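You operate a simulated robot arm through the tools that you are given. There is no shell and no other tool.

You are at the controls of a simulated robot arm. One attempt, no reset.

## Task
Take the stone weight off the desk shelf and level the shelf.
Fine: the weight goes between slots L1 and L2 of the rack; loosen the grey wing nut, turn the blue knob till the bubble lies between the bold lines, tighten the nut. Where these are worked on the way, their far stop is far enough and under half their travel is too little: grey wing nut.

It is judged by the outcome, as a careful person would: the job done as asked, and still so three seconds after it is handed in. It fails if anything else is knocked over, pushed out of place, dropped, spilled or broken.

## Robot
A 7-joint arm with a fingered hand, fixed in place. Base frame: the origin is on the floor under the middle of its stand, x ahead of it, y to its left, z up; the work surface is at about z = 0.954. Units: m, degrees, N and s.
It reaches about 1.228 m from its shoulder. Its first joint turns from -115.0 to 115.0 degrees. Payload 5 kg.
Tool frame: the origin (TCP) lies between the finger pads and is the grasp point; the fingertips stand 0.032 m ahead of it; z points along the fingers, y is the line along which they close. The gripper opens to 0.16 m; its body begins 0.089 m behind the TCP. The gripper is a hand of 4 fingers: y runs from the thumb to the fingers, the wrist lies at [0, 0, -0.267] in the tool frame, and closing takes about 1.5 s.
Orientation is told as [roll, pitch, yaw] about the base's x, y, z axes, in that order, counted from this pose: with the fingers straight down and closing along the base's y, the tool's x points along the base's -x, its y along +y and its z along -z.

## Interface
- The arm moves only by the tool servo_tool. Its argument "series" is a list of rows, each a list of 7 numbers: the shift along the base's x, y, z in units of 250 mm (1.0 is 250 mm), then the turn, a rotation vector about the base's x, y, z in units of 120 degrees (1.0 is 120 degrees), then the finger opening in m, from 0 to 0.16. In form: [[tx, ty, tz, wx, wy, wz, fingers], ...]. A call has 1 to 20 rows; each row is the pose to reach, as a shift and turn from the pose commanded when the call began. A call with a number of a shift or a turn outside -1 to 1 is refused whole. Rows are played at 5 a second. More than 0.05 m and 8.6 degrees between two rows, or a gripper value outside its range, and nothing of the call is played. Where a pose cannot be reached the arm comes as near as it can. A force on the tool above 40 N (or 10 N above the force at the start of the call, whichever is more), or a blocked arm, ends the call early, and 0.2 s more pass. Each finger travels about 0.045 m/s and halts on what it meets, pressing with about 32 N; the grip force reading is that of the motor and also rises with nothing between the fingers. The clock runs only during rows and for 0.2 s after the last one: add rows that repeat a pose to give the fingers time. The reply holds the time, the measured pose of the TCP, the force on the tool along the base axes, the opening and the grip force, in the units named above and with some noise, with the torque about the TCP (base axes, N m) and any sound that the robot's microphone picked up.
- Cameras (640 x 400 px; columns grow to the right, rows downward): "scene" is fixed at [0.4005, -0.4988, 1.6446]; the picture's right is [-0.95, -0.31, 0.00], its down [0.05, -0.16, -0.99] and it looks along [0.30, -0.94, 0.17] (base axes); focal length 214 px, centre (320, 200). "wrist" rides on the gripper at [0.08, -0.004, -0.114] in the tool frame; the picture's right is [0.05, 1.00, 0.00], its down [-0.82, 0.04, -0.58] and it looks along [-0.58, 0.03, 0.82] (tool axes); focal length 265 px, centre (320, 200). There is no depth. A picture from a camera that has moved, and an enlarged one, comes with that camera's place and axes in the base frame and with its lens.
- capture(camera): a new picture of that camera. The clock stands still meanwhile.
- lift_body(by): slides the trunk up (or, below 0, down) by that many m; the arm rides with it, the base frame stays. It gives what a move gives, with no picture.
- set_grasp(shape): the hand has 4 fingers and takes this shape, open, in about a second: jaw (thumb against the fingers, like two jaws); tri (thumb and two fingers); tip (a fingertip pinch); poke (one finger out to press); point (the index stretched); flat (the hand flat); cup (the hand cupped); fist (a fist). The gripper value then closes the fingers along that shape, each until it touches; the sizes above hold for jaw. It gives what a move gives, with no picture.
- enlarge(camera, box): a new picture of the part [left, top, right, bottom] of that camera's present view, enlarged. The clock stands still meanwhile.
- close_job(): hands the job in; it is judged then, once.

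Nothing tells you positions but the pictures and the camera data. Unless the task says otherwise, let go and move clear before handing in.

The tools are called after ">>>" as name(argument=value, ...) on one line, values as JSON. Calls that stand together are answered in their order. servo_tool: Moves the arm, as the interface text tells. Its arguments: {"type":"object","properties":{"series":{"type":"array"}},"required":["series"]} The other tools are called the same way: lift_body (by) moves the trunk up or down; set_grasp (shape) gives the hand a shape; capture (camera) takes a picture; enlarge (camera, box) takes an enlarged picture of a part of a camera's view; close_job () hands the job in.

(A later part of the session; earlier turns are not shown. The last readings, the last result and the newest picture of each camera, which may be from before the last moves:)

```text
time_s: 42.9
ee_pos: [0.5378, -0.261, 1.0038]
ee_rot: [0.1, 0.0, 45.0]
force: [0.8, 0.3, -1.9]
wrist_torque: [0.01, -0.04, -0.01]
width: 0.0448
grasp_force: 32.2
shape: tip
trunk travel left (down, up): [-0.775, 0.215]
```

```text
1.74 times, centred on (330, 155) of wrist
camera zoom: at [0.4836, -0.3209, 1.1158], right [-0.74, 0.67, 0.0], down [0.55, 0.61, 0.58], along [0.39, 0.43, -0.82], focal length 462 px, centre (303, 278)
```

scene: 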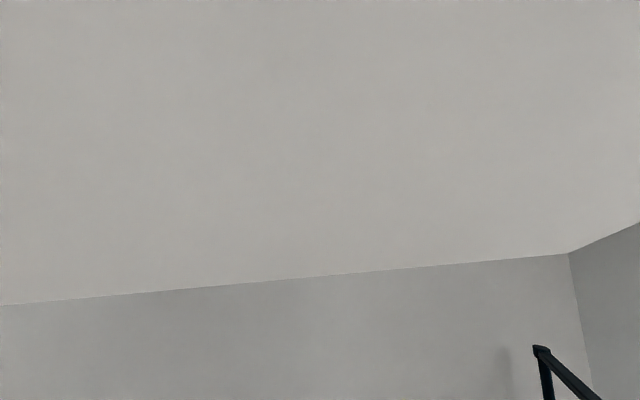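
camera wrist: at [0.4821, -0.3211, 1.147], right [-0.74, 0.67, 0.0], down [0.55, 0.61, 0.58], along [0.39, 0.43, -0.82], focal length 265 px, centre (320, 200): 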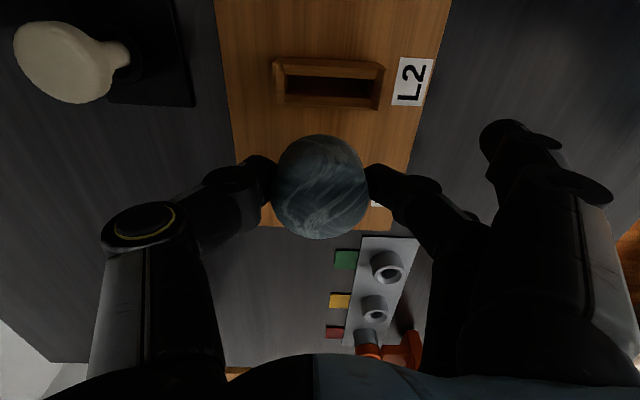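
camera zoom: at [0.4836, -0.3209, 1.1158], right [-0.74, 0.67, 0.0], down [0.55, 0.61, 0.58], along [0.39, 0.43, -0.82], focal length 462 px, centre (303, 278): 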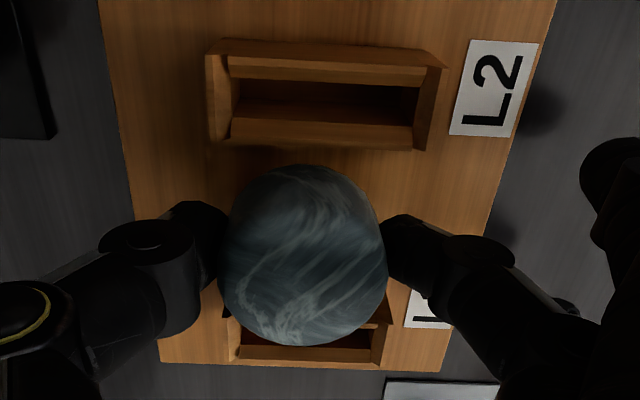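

Comparing the rims with the stone outline, I should be about 2 mm further right. I'll shift by that and continue down in 4 mm steps until it touches the board.

>>> servo_tool(series=[[-0.006, -0.006, 0, 0, 0, 0, 0.035], [-0.006, -0.006, -0.012, 0, 0, 0, 0.035], [-0.006, -0.006, -0.024, 0, 0, 0, 0.035], [-0.006, -0.006, -0.024, 0, 0, 0, 0.035]])

>>> enlarge(camera="wrist", box=[220, 40, 440, 270])

```text
time_s: 43.9
ee_pos: [0.5358, -0.2627, 0.9965]
ee_rot: [0.0, 0.0, 45.1]
force: [-0.2, 0.2, -2.1]
wrist_torque: [0.03, 0.0, 0.02]
width: 0.0449
grasp_force: 31.7
shape: tip
trunk travel left (down, up): [-0.775, 0.215]
```

```text
1.74 times, centred on (330, 155) of wrist
camera zoom: at [0.482, -0.3234, 1.1098], right [-0.74, 0.67, 0.0], down [0.55, 0.61, 0.58], along [0.39, 0.43, -0.82], focal length 462 px, centre (303, 278)
```

zoom: 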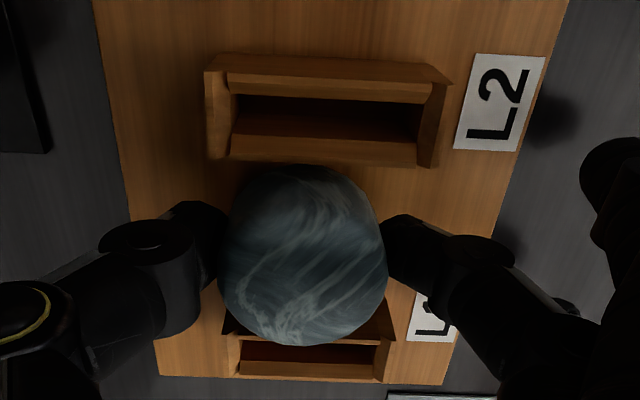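

>>> servo_tool(series=[[0, 0, -0.008, 0, 0, 0, 0.035], [0, 0, -0.016, 0, 0, 0, 0.035], [0, 0, -0.016, 0, 0, 0, 0.035]])

```text
time_s: 44.7
ee_pos: [0.5358, -0.2622, 0.9939]
ee_rot: [0.0, 0.0, 45.0]
force: [0.3, 0.4, -2.2]
wrist_torque: [0.0, 0.01, 0.02]
width: 0.0446
grasp_force: 32.5
shape: tip
trunk travel left (down, up): [-0.775, 0.215]
```

No contact yet and the load is unchanged, so I'll keep lowering gently.

>>> servo_tool(series=[[0, 0, -0.008, 0, 0, 0, 0.035], [0, 0, -0.016, 0, 0, 0, 0.035], [0, 0, -0.016, 0, 0, 0, 0.035]])

```text
time_s: 45.5
ee_pos: [0.5345, -0.261, 0.989]
ee_rot: [0.1, 0.0, 44.9]
force: [1.6, 0.0, 3.6]
wrist_torque: [-0.01, -0.03, 0.0]
width: 0.0447
grasp_force: 32.2
shape: tip
trunk travel left (down, up): [-0.775, 0.215]
```

The load has transferred to the board (force went from −2.2 to +3.6 N). I'll check the picture, then release.

>>> enlarge(camera="wrist", box=[220, 40, 440, 270])

>>> servo_tool(series=[[0, 0, 0.002, 0, 0, 0, 0.05], [0, 0, 0.006, 0, 0, 0, 0.06], [0, 0, 0.008, 0, 0, 0, 0.07], [0, 0, 0.008, 0, 0, 0, 0.075], [0, 0, 0.008, 0, 0, 0, 0.075]])

>>> enlarge(camera="wrist", box=[220, 40, 440, 270])

```text
1.74 times, centred on (330, 155) of wrist
camera zoom: at [0.4809, -0.3229, 1.1021], right [-0.74, 0.67, 0.0], down [0.55, 0.61, 0.58], along [0.39, 0.43, -0.82], focal length 462 px, centre (303, 278)
```

zoom: 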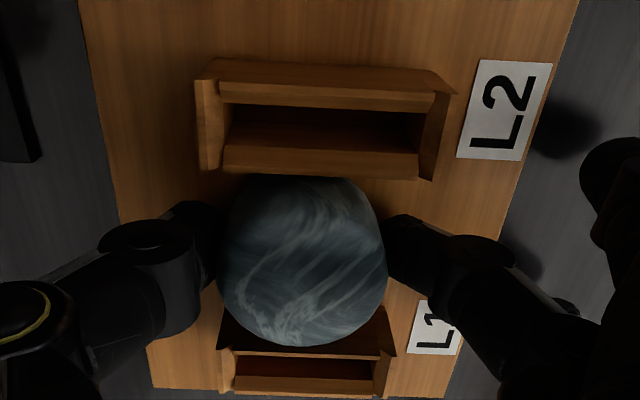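

```text
time_s: 46.7
ee_pos: [0.5338, -0.2611, 0.9914]
ee_rot: [0.1, 0.0, 45.0]
force: [-0.5, 0.2, -0.1]
wrist_torque: [0.0, 0.02, -0.01]
width: 0.0742
grasp_force: 0.0
shape: tip
trunk travel left (down, up): [-0.775, 0.215]
```

```text
1.74 times, centred on (330, 155) of wrist
camera zoom: at [0.4814, -0.3226, 1.1041], right [-0.74, 0.67, 0.0], down [0.55, 0.61, 0.58], along [0.39, 0.43, -0.82], focal length 462 px, centre (303, 278)
```

zoom: 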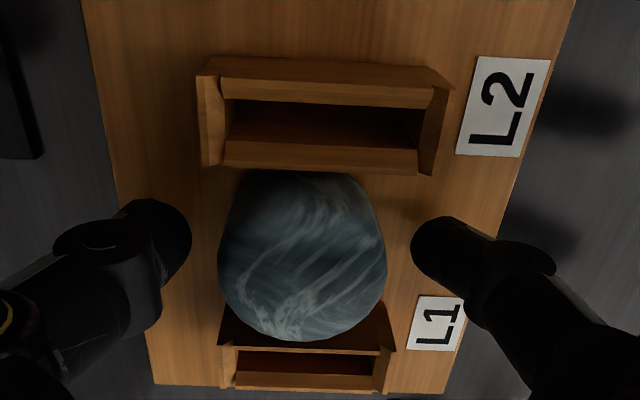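

The stone stands by itself on the board between the L1 and L2 boxes. I'll lift straight up and confirm it from above.

>>> servo_tool(series=[[0, 0, 0.08, 0, 0, 0, 0.09], [0, 0, 0.2, 0, 0, 0, 0.1], [0, 0, 0.36, 0, 0, 0, 0.12], [0, 0, 0.52, 0, 0, 0, 0.14], [0, 0, 0.68, 0, 0, 0, 0.16], [0, 0, 0.84, 0, 0, 0, 0.16], [0, 0, 0.98, 0, 0, 0, 0.16], [0, 0, 0.98, 0, 0, 0, 0.16]])

>>> capture(camera="wrist")

```text
time_s: 48.5
ee_pos: [0.5341, -0.2636, 1.2338]
ee_rot: [0.0, 0.0, 45.0]
force: [-0.5, -0.7, -0.4]
wrist_torque: [0.03, -0.02, 0.03]
width: 0.1597
grasp_force: 0.0
shape: tip
trunk travel left (down, up): [-0.775, 0.215]
```

```text
taken
camera wrist: at [0.4813, -0.3239, 1.3462], right [-0.74, 0.67, 0.0], down [0.55, 0.61, 0.58], along [0.39, 0.43, -0.82], focal length 265 px, centre (320, 200)
```

wrist: 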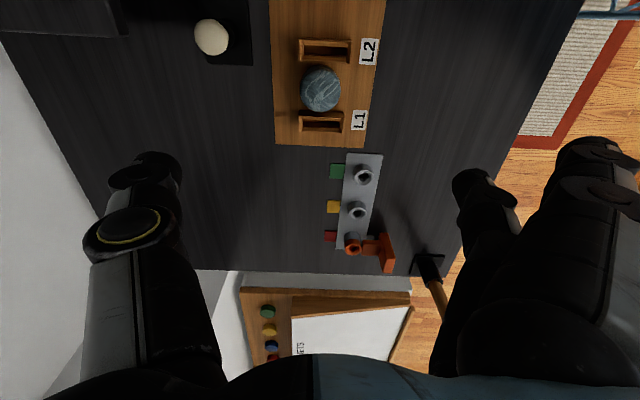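

The stone sits cleanly between L1 and L2. Next is the wing nut: I'll switch to the jaw shape and travel to above it, turning to yaw −105° so the jaws straddle the bar.

>>> set_grasp(shape="jaw")

>>> servo_tool(series=[[0.03, -0.06, 0.06, 0, 0, -0.0625, 0.16], [0.06, -0.13, 0.12, 0, 0, -0.125, 0.16], [0.1, -0.2, 0.16, 0, 0, -0.1875, 0.16], [0.14, -0.27, 0.16, 0, 0, -0.25, 0.16], [0.18, -0.34, 0.16, 0, 0, -0.3125, 0.16], [0.22, -0.41, 0.16, 0, 0, -0.375, 0.16], [0.25, -0.48, 0.16, 0, 0, -0.4375, 0.16], [0.28, -0.55, 0.16, 0, 0, -0.5, 0.16], [0.31, -0.62, 0.16, 0, 0, -0.5625, 0.16], [0.34, -0.68, 0.16, 0, 0, -0.625, 0.16], [0.34, -0.68, 0.16, 0, 0, -0.625, 0.16]])

```text
time_s: 49.4
ee_pos: [0.5343, -0.262, 1.2321]
ee_rot: [0.0, 0.0, 45.0]
force: [-0.1, 0.0, 0.7]
wrist_torque: [-0.04, -0.01, 0.04]
width: 0.16
grasp_force: 0.0
shape: jaw
trunk travel left (down, up): [-0.775, 0.215]
```

```text
time_s: 51.8
ee_pos: [0.6199, -0.4332, 1.2754]
ee_rot: [-0.1, 0.0, -30.1]
force: [-0.5, -0.7, -0.2]
wrist_torque: [0.02, -0.02, -0.02]
width: 0.1598
grasp_force: 0.0
shape: jaw
trunk travel left (down, up): [-0.775, 0.215]
```

>>> servo_tool(series=[[0.034, -0.06, 0, 0, 0, -0.0625, 0.16], [0.068, -0.12, 0, 0, 0, -0.125, 0.16], [0.103, -0.18, 0, 0, 0, -0.1875, 0.16], [0.137, -0.24, 0, 0, 0, -0.25, 0.16], [0.171, -0.3, 0, 0, 0, -0.3125, 0.16], [0.206, -0.36, 0, 0, 0, -0.375, 0.16], [0.24, -0.42, 0, 0, 0, -0.4375, 0.16], [0.274, -0.48, 0, 0, 0, -0.5, 0.16], [0.309, -0.54, 0, 0, 0, -0.5625, 0.16], [0.343, -0.598, 0, 0, 0, -0.625, 0.16], [0.343, -0.598, 0, 0, 0, -0.625, 0.16]])

>>> capture(camera="wrist")

```text
time_s: 54.2
ee_pos: [0.7052, -0.5798, 1.2745]
ee_rot: [0.0, 0.0, -105.1]
force: [0.1, 0.1, 1.1]
wrist_torque: [-0.05, -0.01, -0.01]
width: 0.1599
grasp_force: 0.0
shape: jaw
trunk travel left (down, up): [-0.775, 0.215]
```

```text
taken
camera wrist: at [0.7217, -0.5016, 1.3875], right [0.98, -0.21, 0.0], down [-0.17, -0.8, 0.58], along [-0.12, -0.56, -0.82], focal length 265 px, centre (320, 200)
```

wrist: 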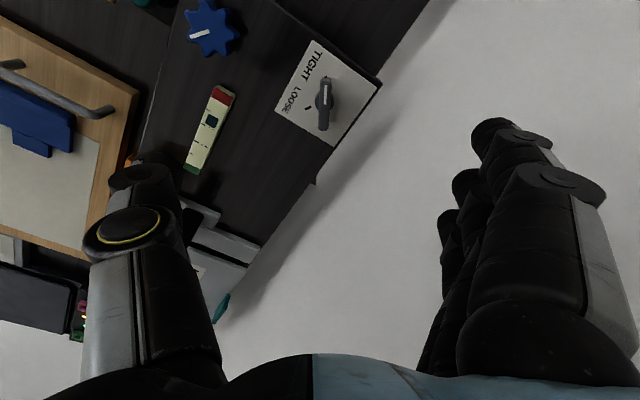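

>>> enlarge(camera="wrist", box=[265, 30, 395, 160])

>>> enlarge(camera="wrist", box=[170, 0, 300, 180])

```text
3.08 times, centred on (330, 95) of wrist
camera zoom: at [0.7217, -0.5016, 1.3875], right [0.98, -0.21, 0.0], down [-0.17, -0.8, 0.58], along [-0.12, -0.56, -0.82], focal length 817 px, centre (289, 523)
```

zoom: 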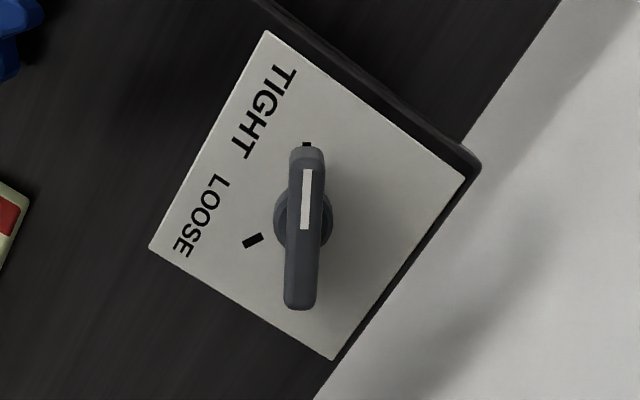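

```text
2.22 times, centred on (235, 90) of wrist
camera zoom: at [0.7217, -0.5016, 1.3875], right [0.98, -0.21, 0.0], down [-0.17, -0.8, 0.58], along [-0.12, -0.56, -0.82], focal length 590 px, centre (509, 444)
```

zoom: 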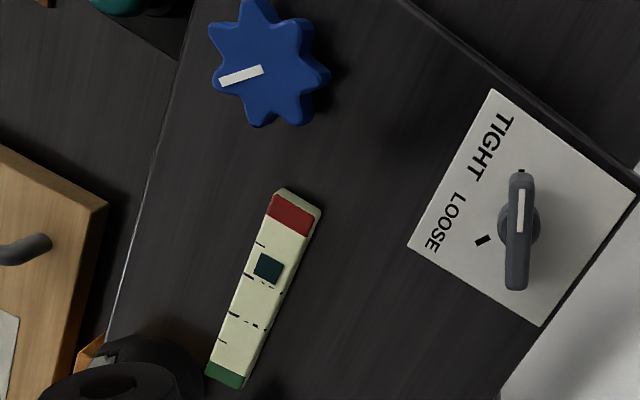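

The view from above is clear: the bar lines up with the jaws, and its axis is at about (0.710, −0.580), 5 mm off from the TCP. I'll correct that, narrow the jaws to 3.5 cm, and see how the fingertips sit.

>>> servo_tool(series=[[0.01, 0, 0, 0, 0, 0, 0.12], [0.02, 0, 0, 0, 0, 0, 0.08], [0.02, 0, -0.1, 0, 0, 0, 0.04], [0.02, 0, -0.2, 0, 0, 0, 0.035], [0.02, 0, -0.3, 0, 0, 0, 0.035], [0.02, 0, -0.4, 0, 0, 0, 0.035], [0.02, 0, -0.4, 0, 0, 0, 0.035], [0.02, 0, -0.4, 0, 0, 0, 0.035]])

>>> capture(camera="wrist")

>>> enlarge(camera="wrist", box=[220, 80, 440, 260])

```text
time_s: 56.0
ee_pos: [0.7134, -0.5787, 1.1724]
ee_rot: [-0.1, 0.0, -105.1]
force: [-0.1, -1.0, -0.9]
wrist_torque: [0.01, 0.02, 0.0]
width: 0.0354
grasp_force: 0.1
shape: jaw
trunk travel left (down, up): [-0.775, 0.215]
```

```text
taken
camera wrist: at [0.7307, -0.5005, 1.2866], right [0.98, -0.21, 0.0], down [-0.17, -0.8, 0.58], along [-0.12, -0.56, -0.82], focal length 265 px, centre (320, 200)
```

wrist: 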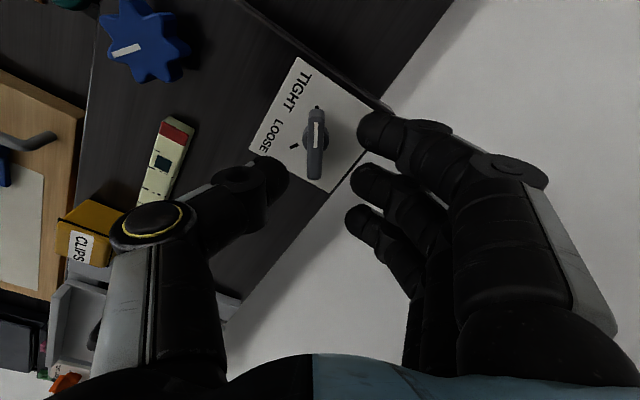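

```text
2.22 times, centred on (330, 170) of wrist
camera zoom: at [0.7307, -0.5005, 1.2866], right [0.98, -0.21, 0.0], down [-0.17, -0.8, 0.58], along [-0.12, -0.56, -0.82], focal length 590 px, centre (298, 267)
```

zoom: 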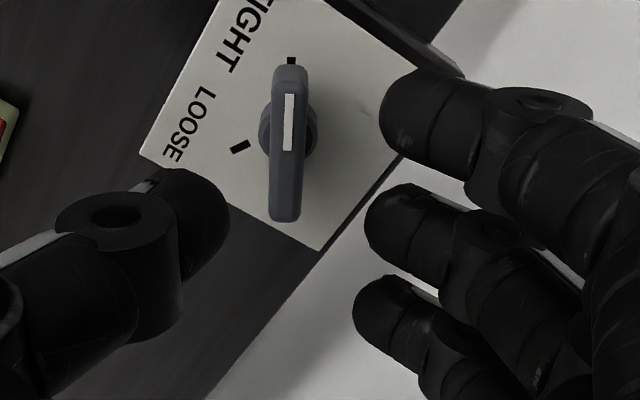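

Tips sit about 2 cm below the TCP and contact there. I'll re-centre by 3 mm, descend so the tips meet mid-bar (TCP z≈1.114), and check before closing.

>>> servo_tool(series=[[-0.013, 0.0035, -0.06, 0, 0, 0, 0.035], [-0.013, 0.0035, -0.12, 0, 0, 0, 0.035], [-0.013, 0.0035, -0.18, 0, 0, 0, 0.035], [-0.013, 0.0035, -0.233, 0, 0, 0, 0.035], [-0.013, 0.0035, -0.233, 0, 0, 0, 0.035]])

>>> enlarge(camera="wrist", box=[220, 80, 440, 260])

```text
time_s: 57.2
ee_pos: [0.71, -0.5792, 1.1165]
ee_rot: [-0.1, 0.0, -105.0]
force: [-0.1, 0.2, -0.4]
wrist_torque: [0.0, 0.0, 0.0]
width: 0.0357
grasp_force: 0.0
shape: jaw
trunk travel left (down, up): [-0.775, 0.215]
```

```text
2.22 times, centred on (330, 170) of wrist
camera zoom: at [0.7266, -0.5012, 1.2297], right [0.98, -0.21, 0.0], down [-0.17, -0.8, 0.58], along [-0.12, -0.56, -0.82], focal length 590 px, centre (298, 267)
```

zoom: 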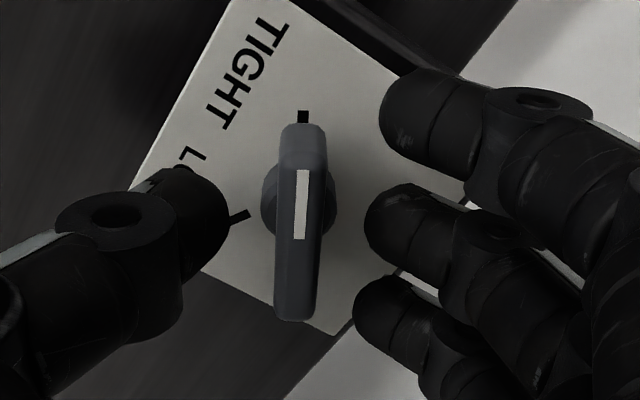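

The bar is centred between the jaws, and its top is at z≈1.106. I'll close on it now.

>>> servo_tool(series=[[0, 0, 0, 0, 0, 0, 0.02], [0, 0, 0, 0, 0, 0, 0.005], [0, 0, 0, 0, 0, 0, 0.005], [0, 0, 0, 0, 0, 0, 0.005], [0, 0, 0, 0, 0, 0, 0.005]])

>>> enlarge(camera="wrist", box=[220, 80, 440, 260])

```text
time_s: 58.4
ee_pos: [0.7088, -0.5782, 1.1166]
ee_rot: [-0.1, 0.0, -105.0]
force: [-2.1, 2.3, -3.0]
wrist_torque: [0.0, -0.01, 0.17]
width: 0.0048
grasp_force: 31.1
shape: jaw
trunk travel left (down, up): [-0.775, 0.215]
```

```text
2.22 times, centred on (330, 170) of wrist
camera zoom: at [0.7266, -0.5009, 1.2293], right [0.98, -0.21, 0.0], down [-0.17, -0.8, 0.58], along [-0.12, -0.56, -0.82], focal length 590 px, centre (298, 267)
```

zoom: 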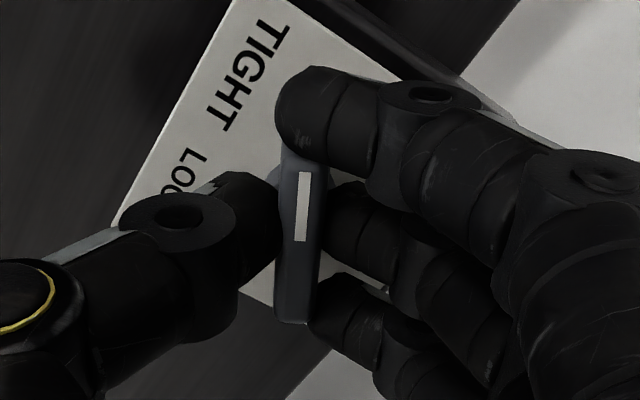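

The index finger slipped past the bar's end because the bar is only about 5.5 cm long. I'll open slightly, shift 1 cm along the bar so the index bears on the pointer end, and re-close.

>>> servo_tool(series=[[0, 0, 0, 0, 0, 0, 0.035], [0, 0, 0, 0, 0, 0, 0.035], [0, 0, 0, 0, 0, 0, 0.035], [-0.005, -0.02, 0, 0, 0, 0, 0.035], [-0.0104, -0.0386, 0, 0, 0, 0, 0.035], [-0.0104, -0.0386, 0, 0, 0, 0, 0.02], [-0.0104, -0.0386, 0, 0, 0, 0, 0.005], [-0.0104, -0.0386, 0, 0, 0, 0, 0.005], [-0.0104, -0.0386, 0, 0, 0, 0, 0.005], [-0.0104, -0.0386, 0, 0, 0, 0, 0.005]])

>>> enlarge(camera="wrist", box=[220, 80, 440, 260])

```text
time_s: 60.6
ee_pos: [0.7038, -0.5886, 1.117]
ee_rot: [-0.2, -0.1, -105.0]
force: [-2.9, 1.2, -2.5]
wrist_torque: [-0.03, -0.04, -0.01]
width: 0.0017
grasp_force: 32.1
shape: jaw
trunk travel left (down, up): [-0.775, 0.215]
```

```text
2.22 times, centred on (330, 170) of wrist
camera zoom: at [0.7224, -0.5117, 1.23], right [0.98, -0.21, 0.0], down [-0.17, -0.8, 0.58], along [-0.12, -0.56, -0.82], focal length 590 px, centre (298, 267)
```

zoom: 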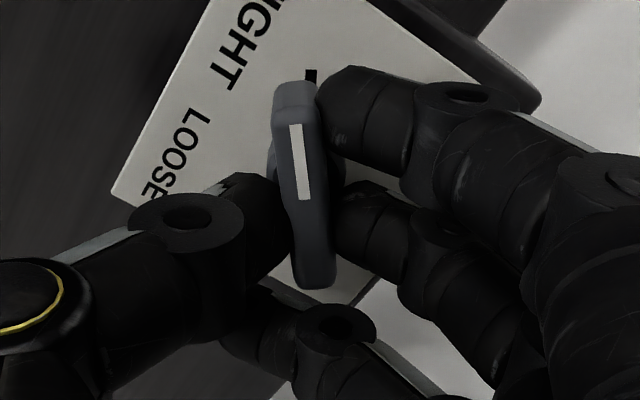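

The index now bears on the pointer end and the bar has already begun to turn counter-clockwise. I'll rotate about the nut axis in stages, starting with 48°.

>>> servo_tool(series=[[0.0055, -0.0011, 0, 0, 0, 0.0667, 0.005], [0.0111, -0.0014, 0, 0, 0, 0.1333, 0.005], [0.0166, -0.0009, 0, 0, 0, 0.2, 0.005], [0.022, 0.0004, 0, 0, 0, 0.2667, 0.005], [0.0273, 0.0024, 0, 0, 0, 0.3333, 0.005], [0.0321, 0.0051, 0, 0, 0, 0.4, 0.005], [0.0321, 0.0051, 0, 0, 0, 0.4, 0.005]])

>>> enlarge(camera="wrist", box=[220, 80, 440, 260])

```text
time_s: 62.2
ee_pos: [0.7113, -0.5898, 1.1167]
ee_rot: [0.0, 0.1, -56.9]
force: [-6.2, -1.4, 1.6]
wrist_torque: [0.04, -0.05, 0.07]
width: 0.0015
grasp_force: 32.2
shape: jaw
trunk travel left (down, up): [-0.775, 0.215]
```

```text
2.22 times, centred on (330, 170) of wrist
camera zoom: at [0.6651, -0.5256, 1.2299], right [0.81, 0.59, 0.0], down [0.48, -0.66, 0.58], along [0.34, -0.47, -0.82], focal length 590 px, centre (298, 267)
```

zoom: 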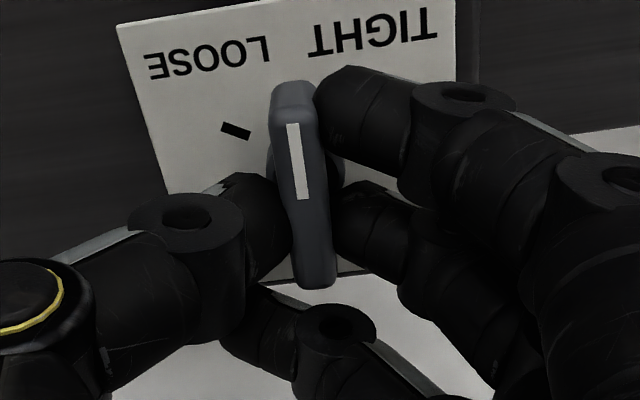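

The bar follows the hand well. I'll continue another 56° towards LOOSE.

>>> servo_tool(series=[[0.0045, 0.0033, 0, 0, 0, 0.0667, 0.005], [0.0084, 0.0073, 0, 0, 0, 0.1333, 0.005], [0.0118, 0.0118, 0, 0, 0, 0.2, 0.005], [0.0145, 0.0166, 0, 0, 0, 0.2667, 0.005], [0.0165, 0.0218, 0, 0, 0, 0.3333, 0.005], [0.0178, 0.0273, 0, 0, 0, 0.4, 0.005], [0.0182, 0.0328, 0, 0, 0, 0.4667, 0.005], [0.0182, 0.0328, 0, 0, 0, 0.4667, 0.005]])

>>> enlarge(camera="wrist", box=[220, 80, 440, 260])

```text
time_s: 64.0
ee_pos: [0.717, -0.5838, 1.1181]
ee_rot: [-0.1, 0.1, -0.9]
force: [-3.8, -15.1, 1.5]
wrist_torque: [-0.18, 0.0, 0.13]
width: 0.0015
grasp_force: 31.5
shape: jaw
trunk travel left (down, up): [-0.775, 0.215]
```

```text
2.22 times, centred on (330, 170) of wrist
camera zoom: at [0.637, -0.5869, 1.2299], right [-0.04, 1.0, 0.0], down [0.82, 0.03, 0.58], along [0.58, 0.02, -0.82], focal length 590 px, centre (298, 267)
```

zoom: 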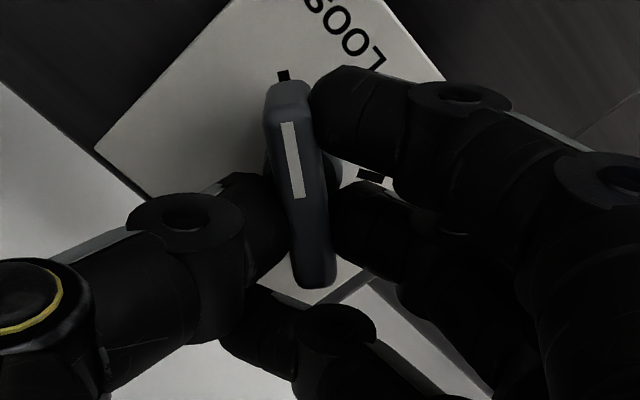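

The pointer is on the LOOSE mark and side force is building, so it's at its stop. I'll open the jaws, lift clear, and look at the nut, vial and knob.

>>> servo_tool(series=[[0, 0, 0, 0, 0, 0, 0.035], [0, 0, 0, 0, 0, 0, 0.045], [0, 0, 0, 0, 0, 0, 0.05], [0, 0, 0, 0, 0, 0, 0.05], [0, 0, 0.1, 0, 0, 0, 0.05], [0, 0, 0.25, 0, 0, 0, 0.05], [-0.06, 0.06, 0.4, 0, 0, -0.06, 0.05], [-0.15, 0.15, 0.5, 0, 0, -0.12, 0.08], [-0.24, 0.24, 0.55, 0, 0, -0.18, 0.12], [-0.33, 0.33, 0.6, 0, 0, -0.24, 0.16], [-0.4, 0.38, 0.6, 0, 0, -0.3, 0.16], [-0.45, 0.42, 0.6, 0, 0, -0.367, 0.16], [-0.45, 0.42, 0.6, 0, 0, -0.367, 0.16]])

>>> capture(camera="wrist")

```text
time_s: 66.8
ee_pos: [0.6085, -0.476, 1.2646]
ee_rot: [0.0, 0.2, -45.3]
force: [0.9, -1.1, -0.2]
wrist_torque: [0.02, 0.03, 0.0]
width: 0.1601
grasp_force: 0.0
shape: jaw
trunk travel left (down, up): [-0.775, 0.215]
```

```text
taken
camera wrist: at [0.549, -0.423, 1.3785], right [0.67, 0.74, 0.0], down [0.61, -0.55, 0.58], along [0.43, -0.39, -0.82], focal length 265 px, centre (320, 200)
```

wrist: 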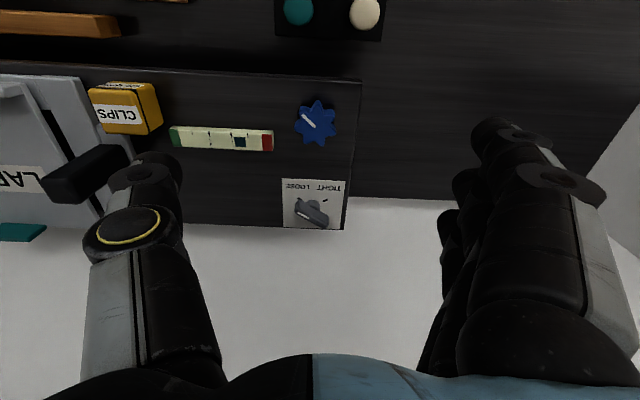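

>>> enlarge(camera="wrist", box=[160, 90, 360, 240])

>>> enlarge(camera="wrist", box=[160, 115, 280, 160])

```text
2.67 times, centred on (260, 165) of wrist
camera zoom: at [0.549, -0.423, 1.3785], right [0.67, 0.74, 0.0], down [0.61, -0.55, 0.58], along [0.43, -0.39, -0.82], focal length 708 px, centre (480, 293)
```

zoom: 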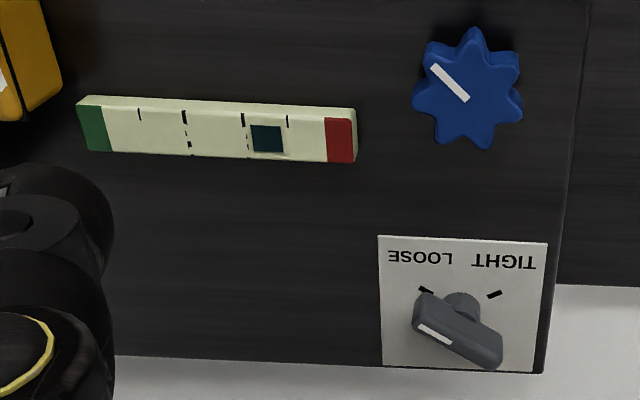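

```text
5.33 times, centred on (220, 138) of wrist
camera zoom: at [0.549, -0.423, 1.3785], right [0.67, 0.74, 0.0], down [0.61, -0.55, 0.58], along [0.43, -0.39, -0.82], focal length 1416 px, centre (853, 533)
```

zoom: 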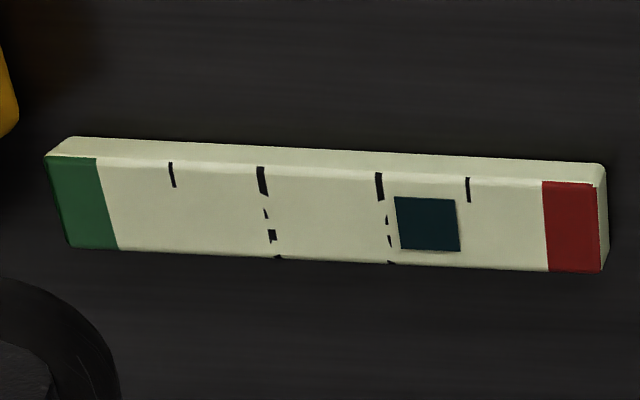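

The nut is on LOOSE, and the bubble sits right of the bold lines, towards the red end. The knob centre is at about (0.620, −0.494) with its top at z≈1.098. I'll take the thumb + middle finger pinch to it, spare fingers pointing out past the shelf's left end.

>>> set_grasp(shape="tip")

>>> servo_tool(series=[[0.02, -0.03, -0.05, 0, 0, 0, 0.12], [0.046, -0.07, -0.15, 0, 0, 0, 0.075], [0.046, -0.07, -0.25, 0, 0, 0, 0.075], [0.046, -0.07, -0.35, 0, 0, 0, 0.075], [0.046, -0.07, -0.42, 0, 0, 0, 0.075], [0.046, -0.07, -0.42, 0, 0, 0, 0.075]])

>>> capture(camera="wrist")

>>> enlarge(camera="wrist", box=[220, 80, 440, 260])

```text
time_s: 67.7
ee_pos: [0.6082, -0.4772, 1.2648]
ee_rot: [0.0, 0.0, -45.1]
force: [-0.5, -0.6, -0.5]
wrist_torque: [-0.01, 0.0, 0.01]
width: 0.1596
grasp_force: 0.1
shape: tip
trunk travel left (down, up): [-0.775, 0.215]
```

```text
time_s: 69.1
ee_pos: [0.6164, -0.4939, 1.1624]
ee_rot: [-0.1, 0.0, -45.0]
force: [0.6, -0.5, 0.6]
wrist_torque: [0.03, -0.03, -0.01]
width: 0.0759
grasp_force: 0.0
shape: tip
trunk travel left (down, up): [-0.775, 0.215]
```

```text
taken
camera wrist: at [0.5567, -0.4405, 1.2751], right [0.67, 0.74, 0.0], down [0.61, -0.55, 0.58], along [0.43, -0.39, -0.82], focal length 265 px, centre (320, 200)
```

wrist: 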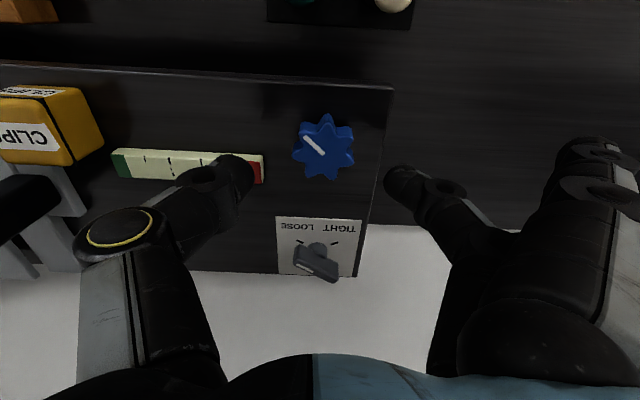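

```text
2.22 times, centred on (330, 170) of wrist
camera zoom: at [0.5567, -0.4405, 1.2751], right [0.67, 0.74, 0.0], down [0.61, -0.55, 0.58], along [0.43, -0.39, -0.82], focal length 590 px, centre (298, 267)
```

zoom: 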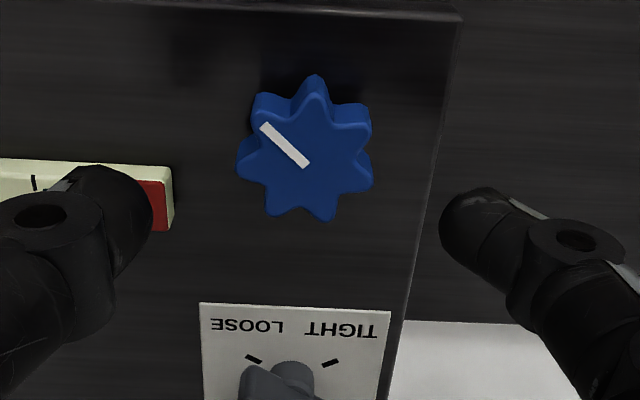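

The thumb would pass close to the vial in this orientation. I'll turn the hand +90°, so the spare fingers point out in front of the shelf and the thumb goes to the free area behind the knob, then re-centre.

>>> servo_tool(series=[[0.003, 0, 0.04, 0, 0, 0.0682, 0.075], [0.006, 0, 0.04, 0, 0, 0.1364, 0.075], [0.01, 0, 0.04, 0, 0, 0.2046, 0.075], [0.013, 0, 0.04, 0, 0, 0.2728, 0.075], [0.013, 0, 0.04, 0, 0, 0.341, 0.075], [0.013, 0, 0.04, 0, 0, 0.4092, 0.075], [0.013, 0, 0.04, 0, 0, 0.4774, 0.075], [0.013, 0, 0.04, 0, 0, 0.5456, 0.075], [0.013, 0, 0.04, 0, 0, 0.6138, 0.075], [0.013, 0, 0.04, 0, 0, 0.682, 0.075], [0.013, 0, 0.0, 0, 0, 0.75, 0.075], [0.013, 0, 0.0, 0, 0, 0.75, 0.075]])

>>> capture(camera="wrist")

>>> enlarge(camera="wrist", box=[220, 80, 440, 260])

```text
time_s: 71.7
ee_pos: [0.6197, -0.4928, 1.1615]
ee_rot: [-0.1, -0.1, 45.1]
force: [-0.4, -0.2, 0.0]
wrist_torque: [-0.01, 0.02, 0.0]
width: 0.0759
grasp_force: 0.1
shape: tip
trunk travel left (down, up): [-0.775, 0.215]
```

```text
taken
camera wrist: at [0.5661, -0.5533, 1.2755], right [-0.74, 0.67, 0.0], down [0.55, 0.61, 0.58], along [0.39, 0.43, -0.82], focal length 265 px, centre (320, 200)
```

wrist: 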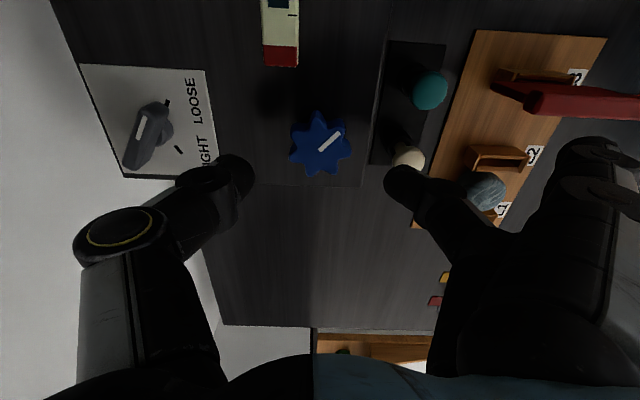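

```text
2.22 times, centred on (330, 170) of wrist
camera zoom: at [0.5661, -0.5533, 1.2755], right [-0.74, 0.67, 0.0], down [0.55, 0.61, 0.58], along [0.39, 0.43, -0.82], focal length 590 px, centre (298, 267)
```

zoom: 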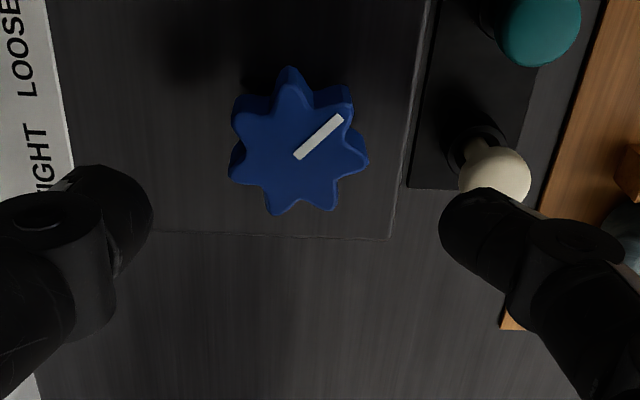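

The knob is centred under the TCP within 1 mm. I'll descend to grip the star head and close.

>>> servo_tool(series=[[0, 0, -0.07, 0, 0, 0, 0.07], [0, 0, -0.14, 0, 0, 0, 0.07], [0, 0, -0.205, 0, 0, 0, 0.07], [0, 0, -0.205, 0, 0, 0, 0.07]])

>>> enlarge(camera="wrist", box=[220, 80, 440, 260])

```text
time_s: 72.7
ee_pos: [0.6197, -0.4961, 1.1113]
ee_rot: [0.0, 0.1, 45.0]
force: [0.3, -0.8, 0.2]
wrist_torque: [0.01, -0.02, 0.02]
width: 0.071
grasp_force: 0.0
shape: tip
trunk travel left (down, up): [-0.775, 0.215]
```

```text
2.22 times, centred on (330, 170) of wrist
camera zoom: at [0.5669, -0.5558, 1.2245], right [-0.74, 0.67, 0.0], down [0.55, 0.61, 0.58], along [0.39, 0.43, -0.82], focal length 590 px, centre (298, 267)
```

zoom: 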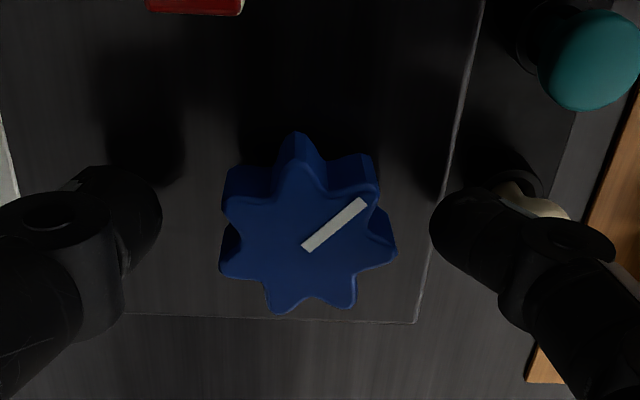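

>>> servo_tool(series=[[0, 0.01, 0, 0, 0, 0, 0.07], [0, 0.01, 0, 0, 0, 0, 0.05], [0, 0.01, 0, 0, 0, 0, 0.03], [0, 0.01, 0, 0, 0, 0, 0.02], [0, 0.01, 0, 0, 0, 0, 0.02], [0, 0.01, 0, 0, 0, 0, 0.02]])

>>> capture(camera="wrist")

```text
time_s: 74.1
ee_pos: [0.6205, -0.4937, 1.1111]
ee_rot: [0.1, -0.1, 45.0]
force: [-0.2, -0.6, -2.3]
wrist_torque: [0.02, 0.01, 0.03]
width: 0.038
grasp_force: 32.0
shape: tip
trunk travel left (down, up): [-0.775, 0.215]
```

```text
taken
camera wrist: at [0.5666, -0.554, 1.2238], right [-0.74, 0.67, 0.0], down [0.55, 0.61, 0.58], along [0.39, 0.43, -0.82], focal length 265 px, centre (320, 200)
```

wrist: 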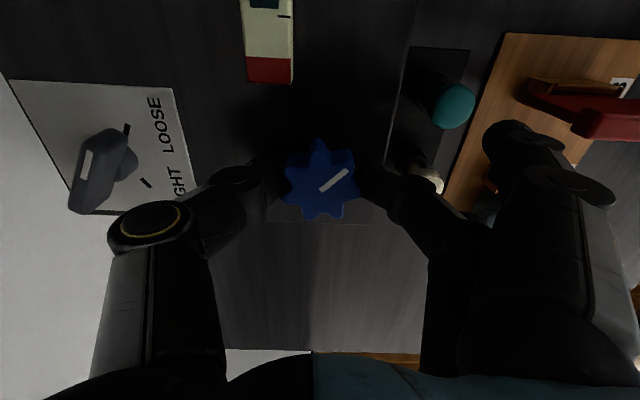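

The knob is held. I'll turn it 45° clockwise as a test and watch what the bubble does.

>>> servo_tool(series=[[0, 0, 0, 0, 0, -0.0625, 0.02], [0, 0, 0, 0, 0, -0.125, 0.02], [0, 0, 0, 0, 0, -0.1875, 0.02], [0, 0, 0, 0, 0, -0.25, 0.02], [0, 0, 0, 0, 0, -0.3125, 0.02], [0, 0, 0, 0, 0, -0.375, 0.02], [0, 0, 0, 0, 0, -0.375, 0.02]])

>>> capture(camera="wrist")

```text
time_s: 75.5
ee_pos: [0.6195, -0.4928, 1.1144]
ee_rot: [-0.2, -0.2, 1.1]
force: [-7.5, 2.7, 22.2]
wrist_torque: [0.1, 0.13, 0.03]
width: 0.0419
grasp_force: 31.9
shape: tip
trunk travel left (down, up): [-0.775, 0.215]
stopped in row 7: the force on the tool passed its limit at 42 N (the readings are from after the stop); the commanded pose is now the measured one
```

```text
taken
camera wrist: at [0.5392, -0.4989, 1.2283], right [-0.07, 1.0, -0.01], down [0.81, 0.06, 0.58], along [0.58, 0.04, -0.81], focal length 265 px, centre (320, 200)
```

wrist: 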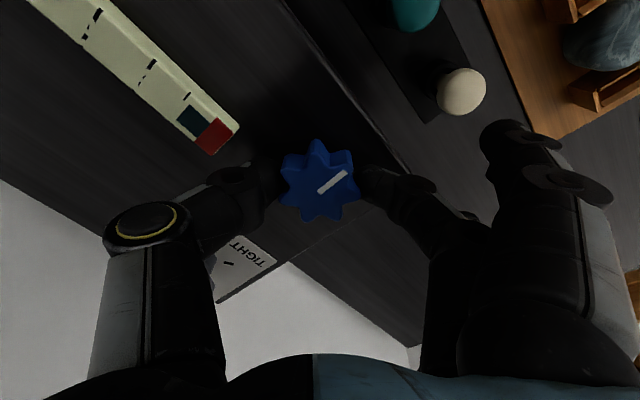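

Clockwise was the wrong way: it moved the bubble further towards the red end, and the shelf end rose against the hand (22 N). I'll look closely to work out the ratio before turning back.

>>> enlarge(camera="wrist", box=[30, 0, 250, 160])

```text
2.50 times, centred on (140, 80) of wrist
camera zoom: at [0.5392, -0.4989, 1.2283], right [-0.07, 1.0, -0.01], down [0.81, 0.06, 0.58], along [0.58, 0.04, -0.81], focal length 664 px, centre (770, 500)
```

zoom: 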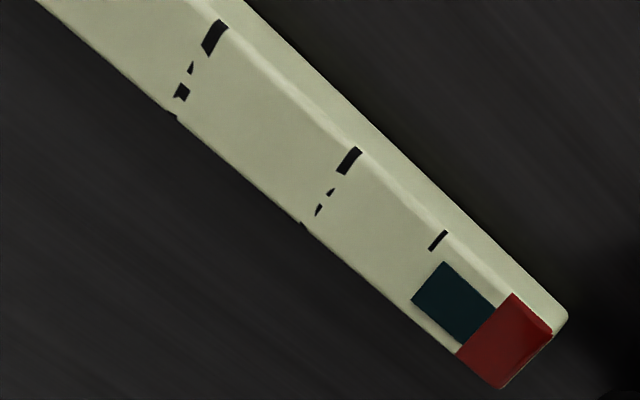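

The bubble is against the red end, about 1.4 line-spacings off-centre, so I need to turn counter-clockwise well past the start. I'll turn back 44°, letting the hand sink slightly with the shelf end.

>>> servo_tool(series=[[0, 0, -0.003, 0, 0, 0.0611, 0.02], [0, 0, -0.006, 0, 0, 0.1222, 0.02], [0, 0, -0.009, 0, 0, 0.1833, 0.02], [0, 0, -0.012, 0, 0, 0.2444, 0.02], [0, 0, -0.015, 0, 0, 0.3055, 0.02], [0, 0, -0.018, 0, 0, 0.3667, 0.02], [0, 0, -0.018, 0, 0, 0.3667, 0.02]])

>>> capture(camera="wrist")

```text
time_s: 77.1
ee_pos: [0.6198, -0.4938, 1.1085]
ee_rot: [-0.2, -0.1, 45.3]
force: [-4.8, -2.3, 13.6]
wrist_torque: [-0.07, 0.03, 0.02]
width: 0.0413
grasp_force: 31.7
shape: tip
trunk travel left (down, up): [-0.775, 0.215]
```

```text
taken
camera wrist: at [0.566, -0.5536, 1.2217], right [-0.74, 0.67, 0.0], down [0.54, 0.61, 0.58], along [0.39, 0.43, -0.81], focal length 265 px, centre (320, 200)
```

wrist: 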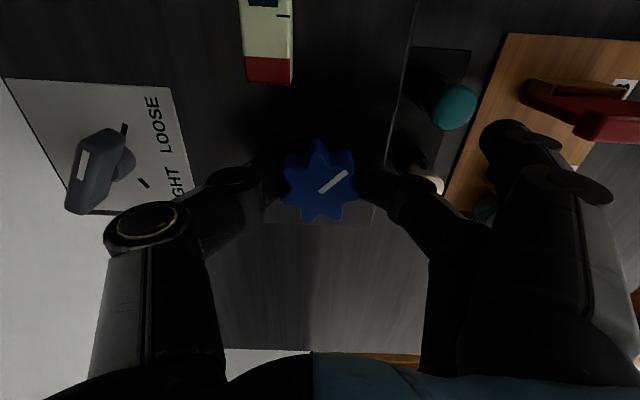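

The bubble is back at its starting place. I'll keep turning counter-clockwise, another 45°.

>>> servo_tool(series=[[0, 0, 0, 0, 0, 0.0625, 0.02], [0, 0, 0, 0, 0, 0.125, 0.02], [0, 0, 0, 0, 0, 0.1875, 0.02], [0, 0, 0, 0, 0, 0.25, 0.02], [0, 0, 0, 0, 0, 0.3125, 0.02], [0, 0, 0, 0, 0, 0.375, 0.02], [0, 0, 0, 0, 0, 0.375, 0.02]])

>>> capture(camera="wrist")

```text
time_s: 78.6
ee_pos: [0.6234, -0.5082, 1.1279]
ee_rot: [-1.1, 2.0, 85.9]
force: [3.8, -6.3, 13.3]
wrist_torque: [-0.24, -0.21, -0.06]
width: 0.0233
grasp_force: 31.9
shape: tip
out of reach, approached as far as the arm can: row 6, 7
trunk travel left (down, up): [-0.775, 0.215]
stopped in row 7: the force on the tool passed its limit at 84 N (the readings are from after the stop); the commanded pose is now the measured one
```

```text
taken
camera wrist: at [0.6201, -0.5847, 1.245], right [-1.0, 0.02, -0.02], down [0.01, 0.84, 0.55], along [0.03, 0.55, -0.84], focal length 265 px, centre (320, 200)
```

wrist: 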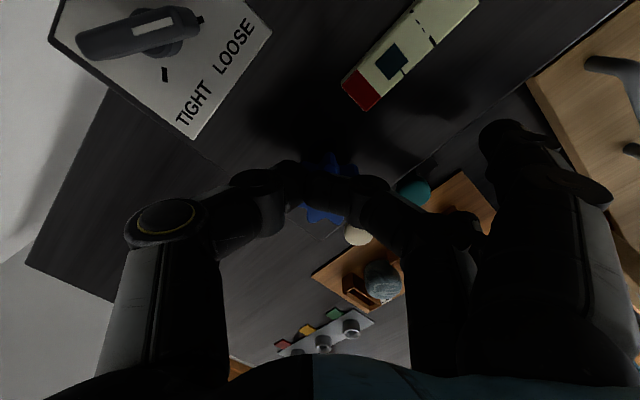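

The wrist hit its turning limit near yaw 85° and the fingers slipped up off the knob. I'll raise the hand straight up, then check that everything is still in place.

>>> servo_tool(series=[[0, 0, 0.06, 0, 0, 0, 0.04], [0, 0, 0.14, 0, 0, -0.02, 0.06], [0, 0, 0.22, 0, 0, -0.08, 0.075], [0, 0, 0.3, 0, 0, -0.14, 0.075], [0, 0, 0.3, 0, 0, -0.2, 0.075], [0, 0, 0.3, 0, 0, -0.26, 0.075], [0, 0, 0.3, 0, 0, -0.32, 0.075], [0, 0, 0.3, 0, 0, -0.34, 0.075], [0, 0, 0.3, 0, 0, -0.34, 0.075]])

>>> capture(camera="wrist")

```text
time_s: 80.6
ee_pos: [0.6217, -0.5079, 1.2027]
ee_rot: [-1.0, 1.6, 45.1]
force: [-0.3, 0.4, -0.1]
wrist_torque: [-0.03, 0.01, 0.01]
width: 0.0743
grasp_force: 0.0
shape: tip
trunk travel left (down, up): [-0.775, 0.215]
```

```text
taken
camera wrist: at [0.5697, -0.5648, 1.3179], right [-0.74, 0.67, -0.02], down [0.55, 0.63, 0.55], along [0.38, 0.4, -0.83], focal length 265 px, centre (320, 200)
```

wrist: 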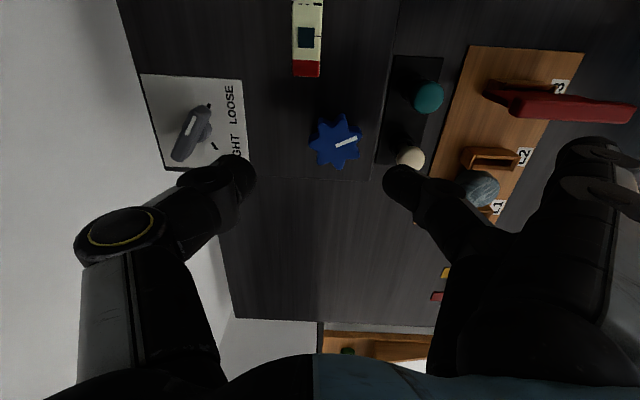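

>>> enlarge(camera="wrist", box=[270, 0, 390, 190])

>>> enlarge(camera="wrist", box=[380, 40, 600, 240])

```text
2.11 times, centred on (330, 95) of wrist
camera zoom: at [0.5697, -0.5648, 1.3179], right [-0.74, 0.67, -0.02], down [0.55, 0.63, 0.55], along [0.38, 0.4, -0.83], focal length 559 px, centre (299, 421)
```

zoom: 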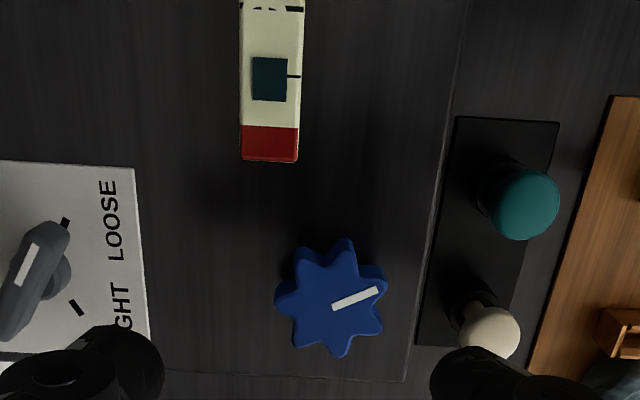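

```text
2.00 times, centred on (490, 140) of wrist
camera zoom: at [0.5697, -0.5648, 1.3179], right [-0.74, 0.67, -0.02], down [0.55, 0.63, 0.55], along [0.38, 0.4, -0.83], focal length 531 px, centre (-20, 320)
```

zoom: 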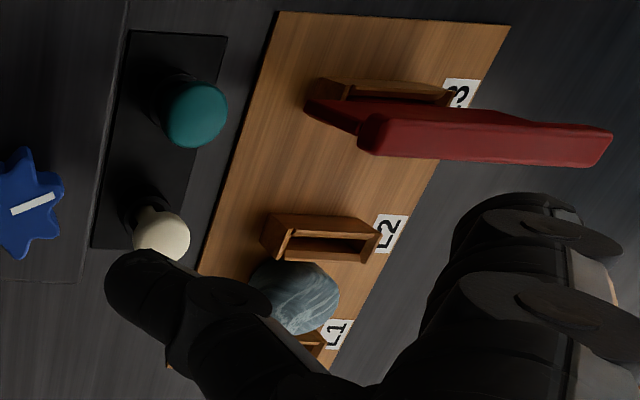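

Nothing was disturbed: the stone, rack and shelf items are in place. The knob ended about 20° clockwise of its start, which gives roughly 0.018 line-spacings per degree, so I need about 70° counter-clockwise. I'll level the hand and re-approach from yaw 5°, leaving room to turn up to 72°.

>>> servo_tool(series=[[-0.003, 0.03, 0, 0.008, -0.002, 0, 0.075], [-0.005, 0.056, 0, 0.0153, -0.0035, 0, 0.075], [-0.005, 0.056, 0, 0.0153, -0.0035, 0, 0.075]])

>>> servo_tool(series=[[0, 0, 0, 0, 0, -0.0667, 0.065], [0, 0, 0, 0, 0, -0.1333, 0.06], [0, 0, 0, 0, 0, -0.2, 0.06], [0, 0, -0.05, 0, 0, -0.2667, 0.06], [0, 0, -0.1, 0, 0, -0.3333, 0.06], [0, 0, -0.17, 0, 0, -0.3333, 0.06], [0, 0, -0.17, 0, 0, -0.3333, 0.06]])

>>> capture(camera="wrist")

>>> enlarge(camera="wrist", box=[220, 80, 440, 260])

```text
time_s: 81.4
ee_pos: [0.6194, -0.4937, 1.2017]
ee_rot: [0.0, 0.2, 45.1]
force: [-0.3, 0.0, 0.4]
wrist_torque: [-0.01, 0.0, 0.02]
width: 0.0742
grasp_force: 0.2
shape: tip
trunk travel left (down, up): [-0.775, 0.215]
```

```text
time_s: 83.0
ee_pos: [0.6212, -0.4951, 1.1578]
ee_rot: [-0.1, 0.1, 5.2]
force: [0.1, 0.0, 0.3]
wrist_torque: [-0.01, 0.01, -0.01]
width: 0.0607
grasp_force: 0.1
shape: tip
trunk travel left (down, up): [-0.775, 0.215]
```

```text
taken
camera wrist: at [0.542, -0.507, 1.2708], right [-0.14, 0.99, 0.0], down [0.81, 0.12, 0.58], along [0.57, 0.08, -0.82], focal length 265 px, centre (320, 200)
```

wrist: 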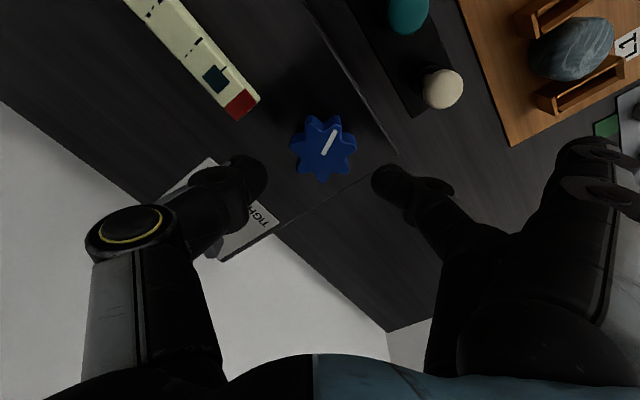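

```text
2.22 times, centred on (330, 170) of wrist
camera zoom: at [0.542, -0.507, 1.2708], right [-0.14, 0.99, 0.0], down [0.81, 0.12, 0.58], along [0.57, 0.08, -0.82], focal length 590 px, centre (298, 267)
```

zoom: 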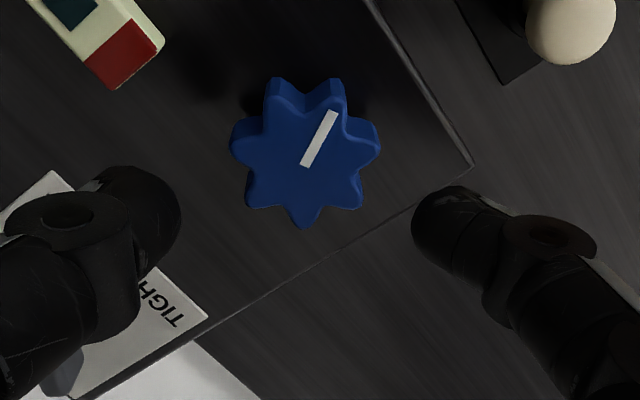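

>>> servo_tool(series=[[-0.004, 0.008, -0.07, 0, 0, 0, 0.06], [-0.004, 0.008, -0.14, 0, 0, 0, 0.06], [-0.004, 0.008, -0.19, 0, 0, 0, 0.06], [-0.004, 0.008, -0.19, 0, 0, 0, 0.04], [-0.004, 0.008, -0.19, 0, 0, 0, 0.02], [-0.004, 0.008, -0.19, 0, 0, 0, 0.015], [-0.004, 0.008, -0.19, 0, 0, 0, 0.015]])

>>> capture(camera="wrist")

```text
time_s: 84.6
ee_pos: [0.6184, -0.4954, 1.1103]
ee_rot: [0.1, 0.2, 5.1]
force: [-0.4, 0.1, -3.4]
wrist_torque: [0.03, 0.0, -0.04]
width: 0.0378
grasp_force: 31.8
shape: tip
trunk travel left (down, up): [-0.775, 0.215]
```

```text
taken
camera wrist: at [0.5397, -0.5067, 1.2246], right [-0.14, 0.99, 0.0], down [0.81, 0.12, 0.57], along [0.57, 0.08, -0.82], focal length 265 px, centre (320, 200)
```

wrist: 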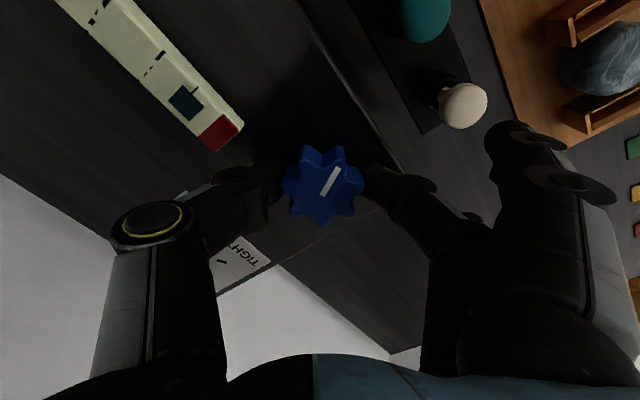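

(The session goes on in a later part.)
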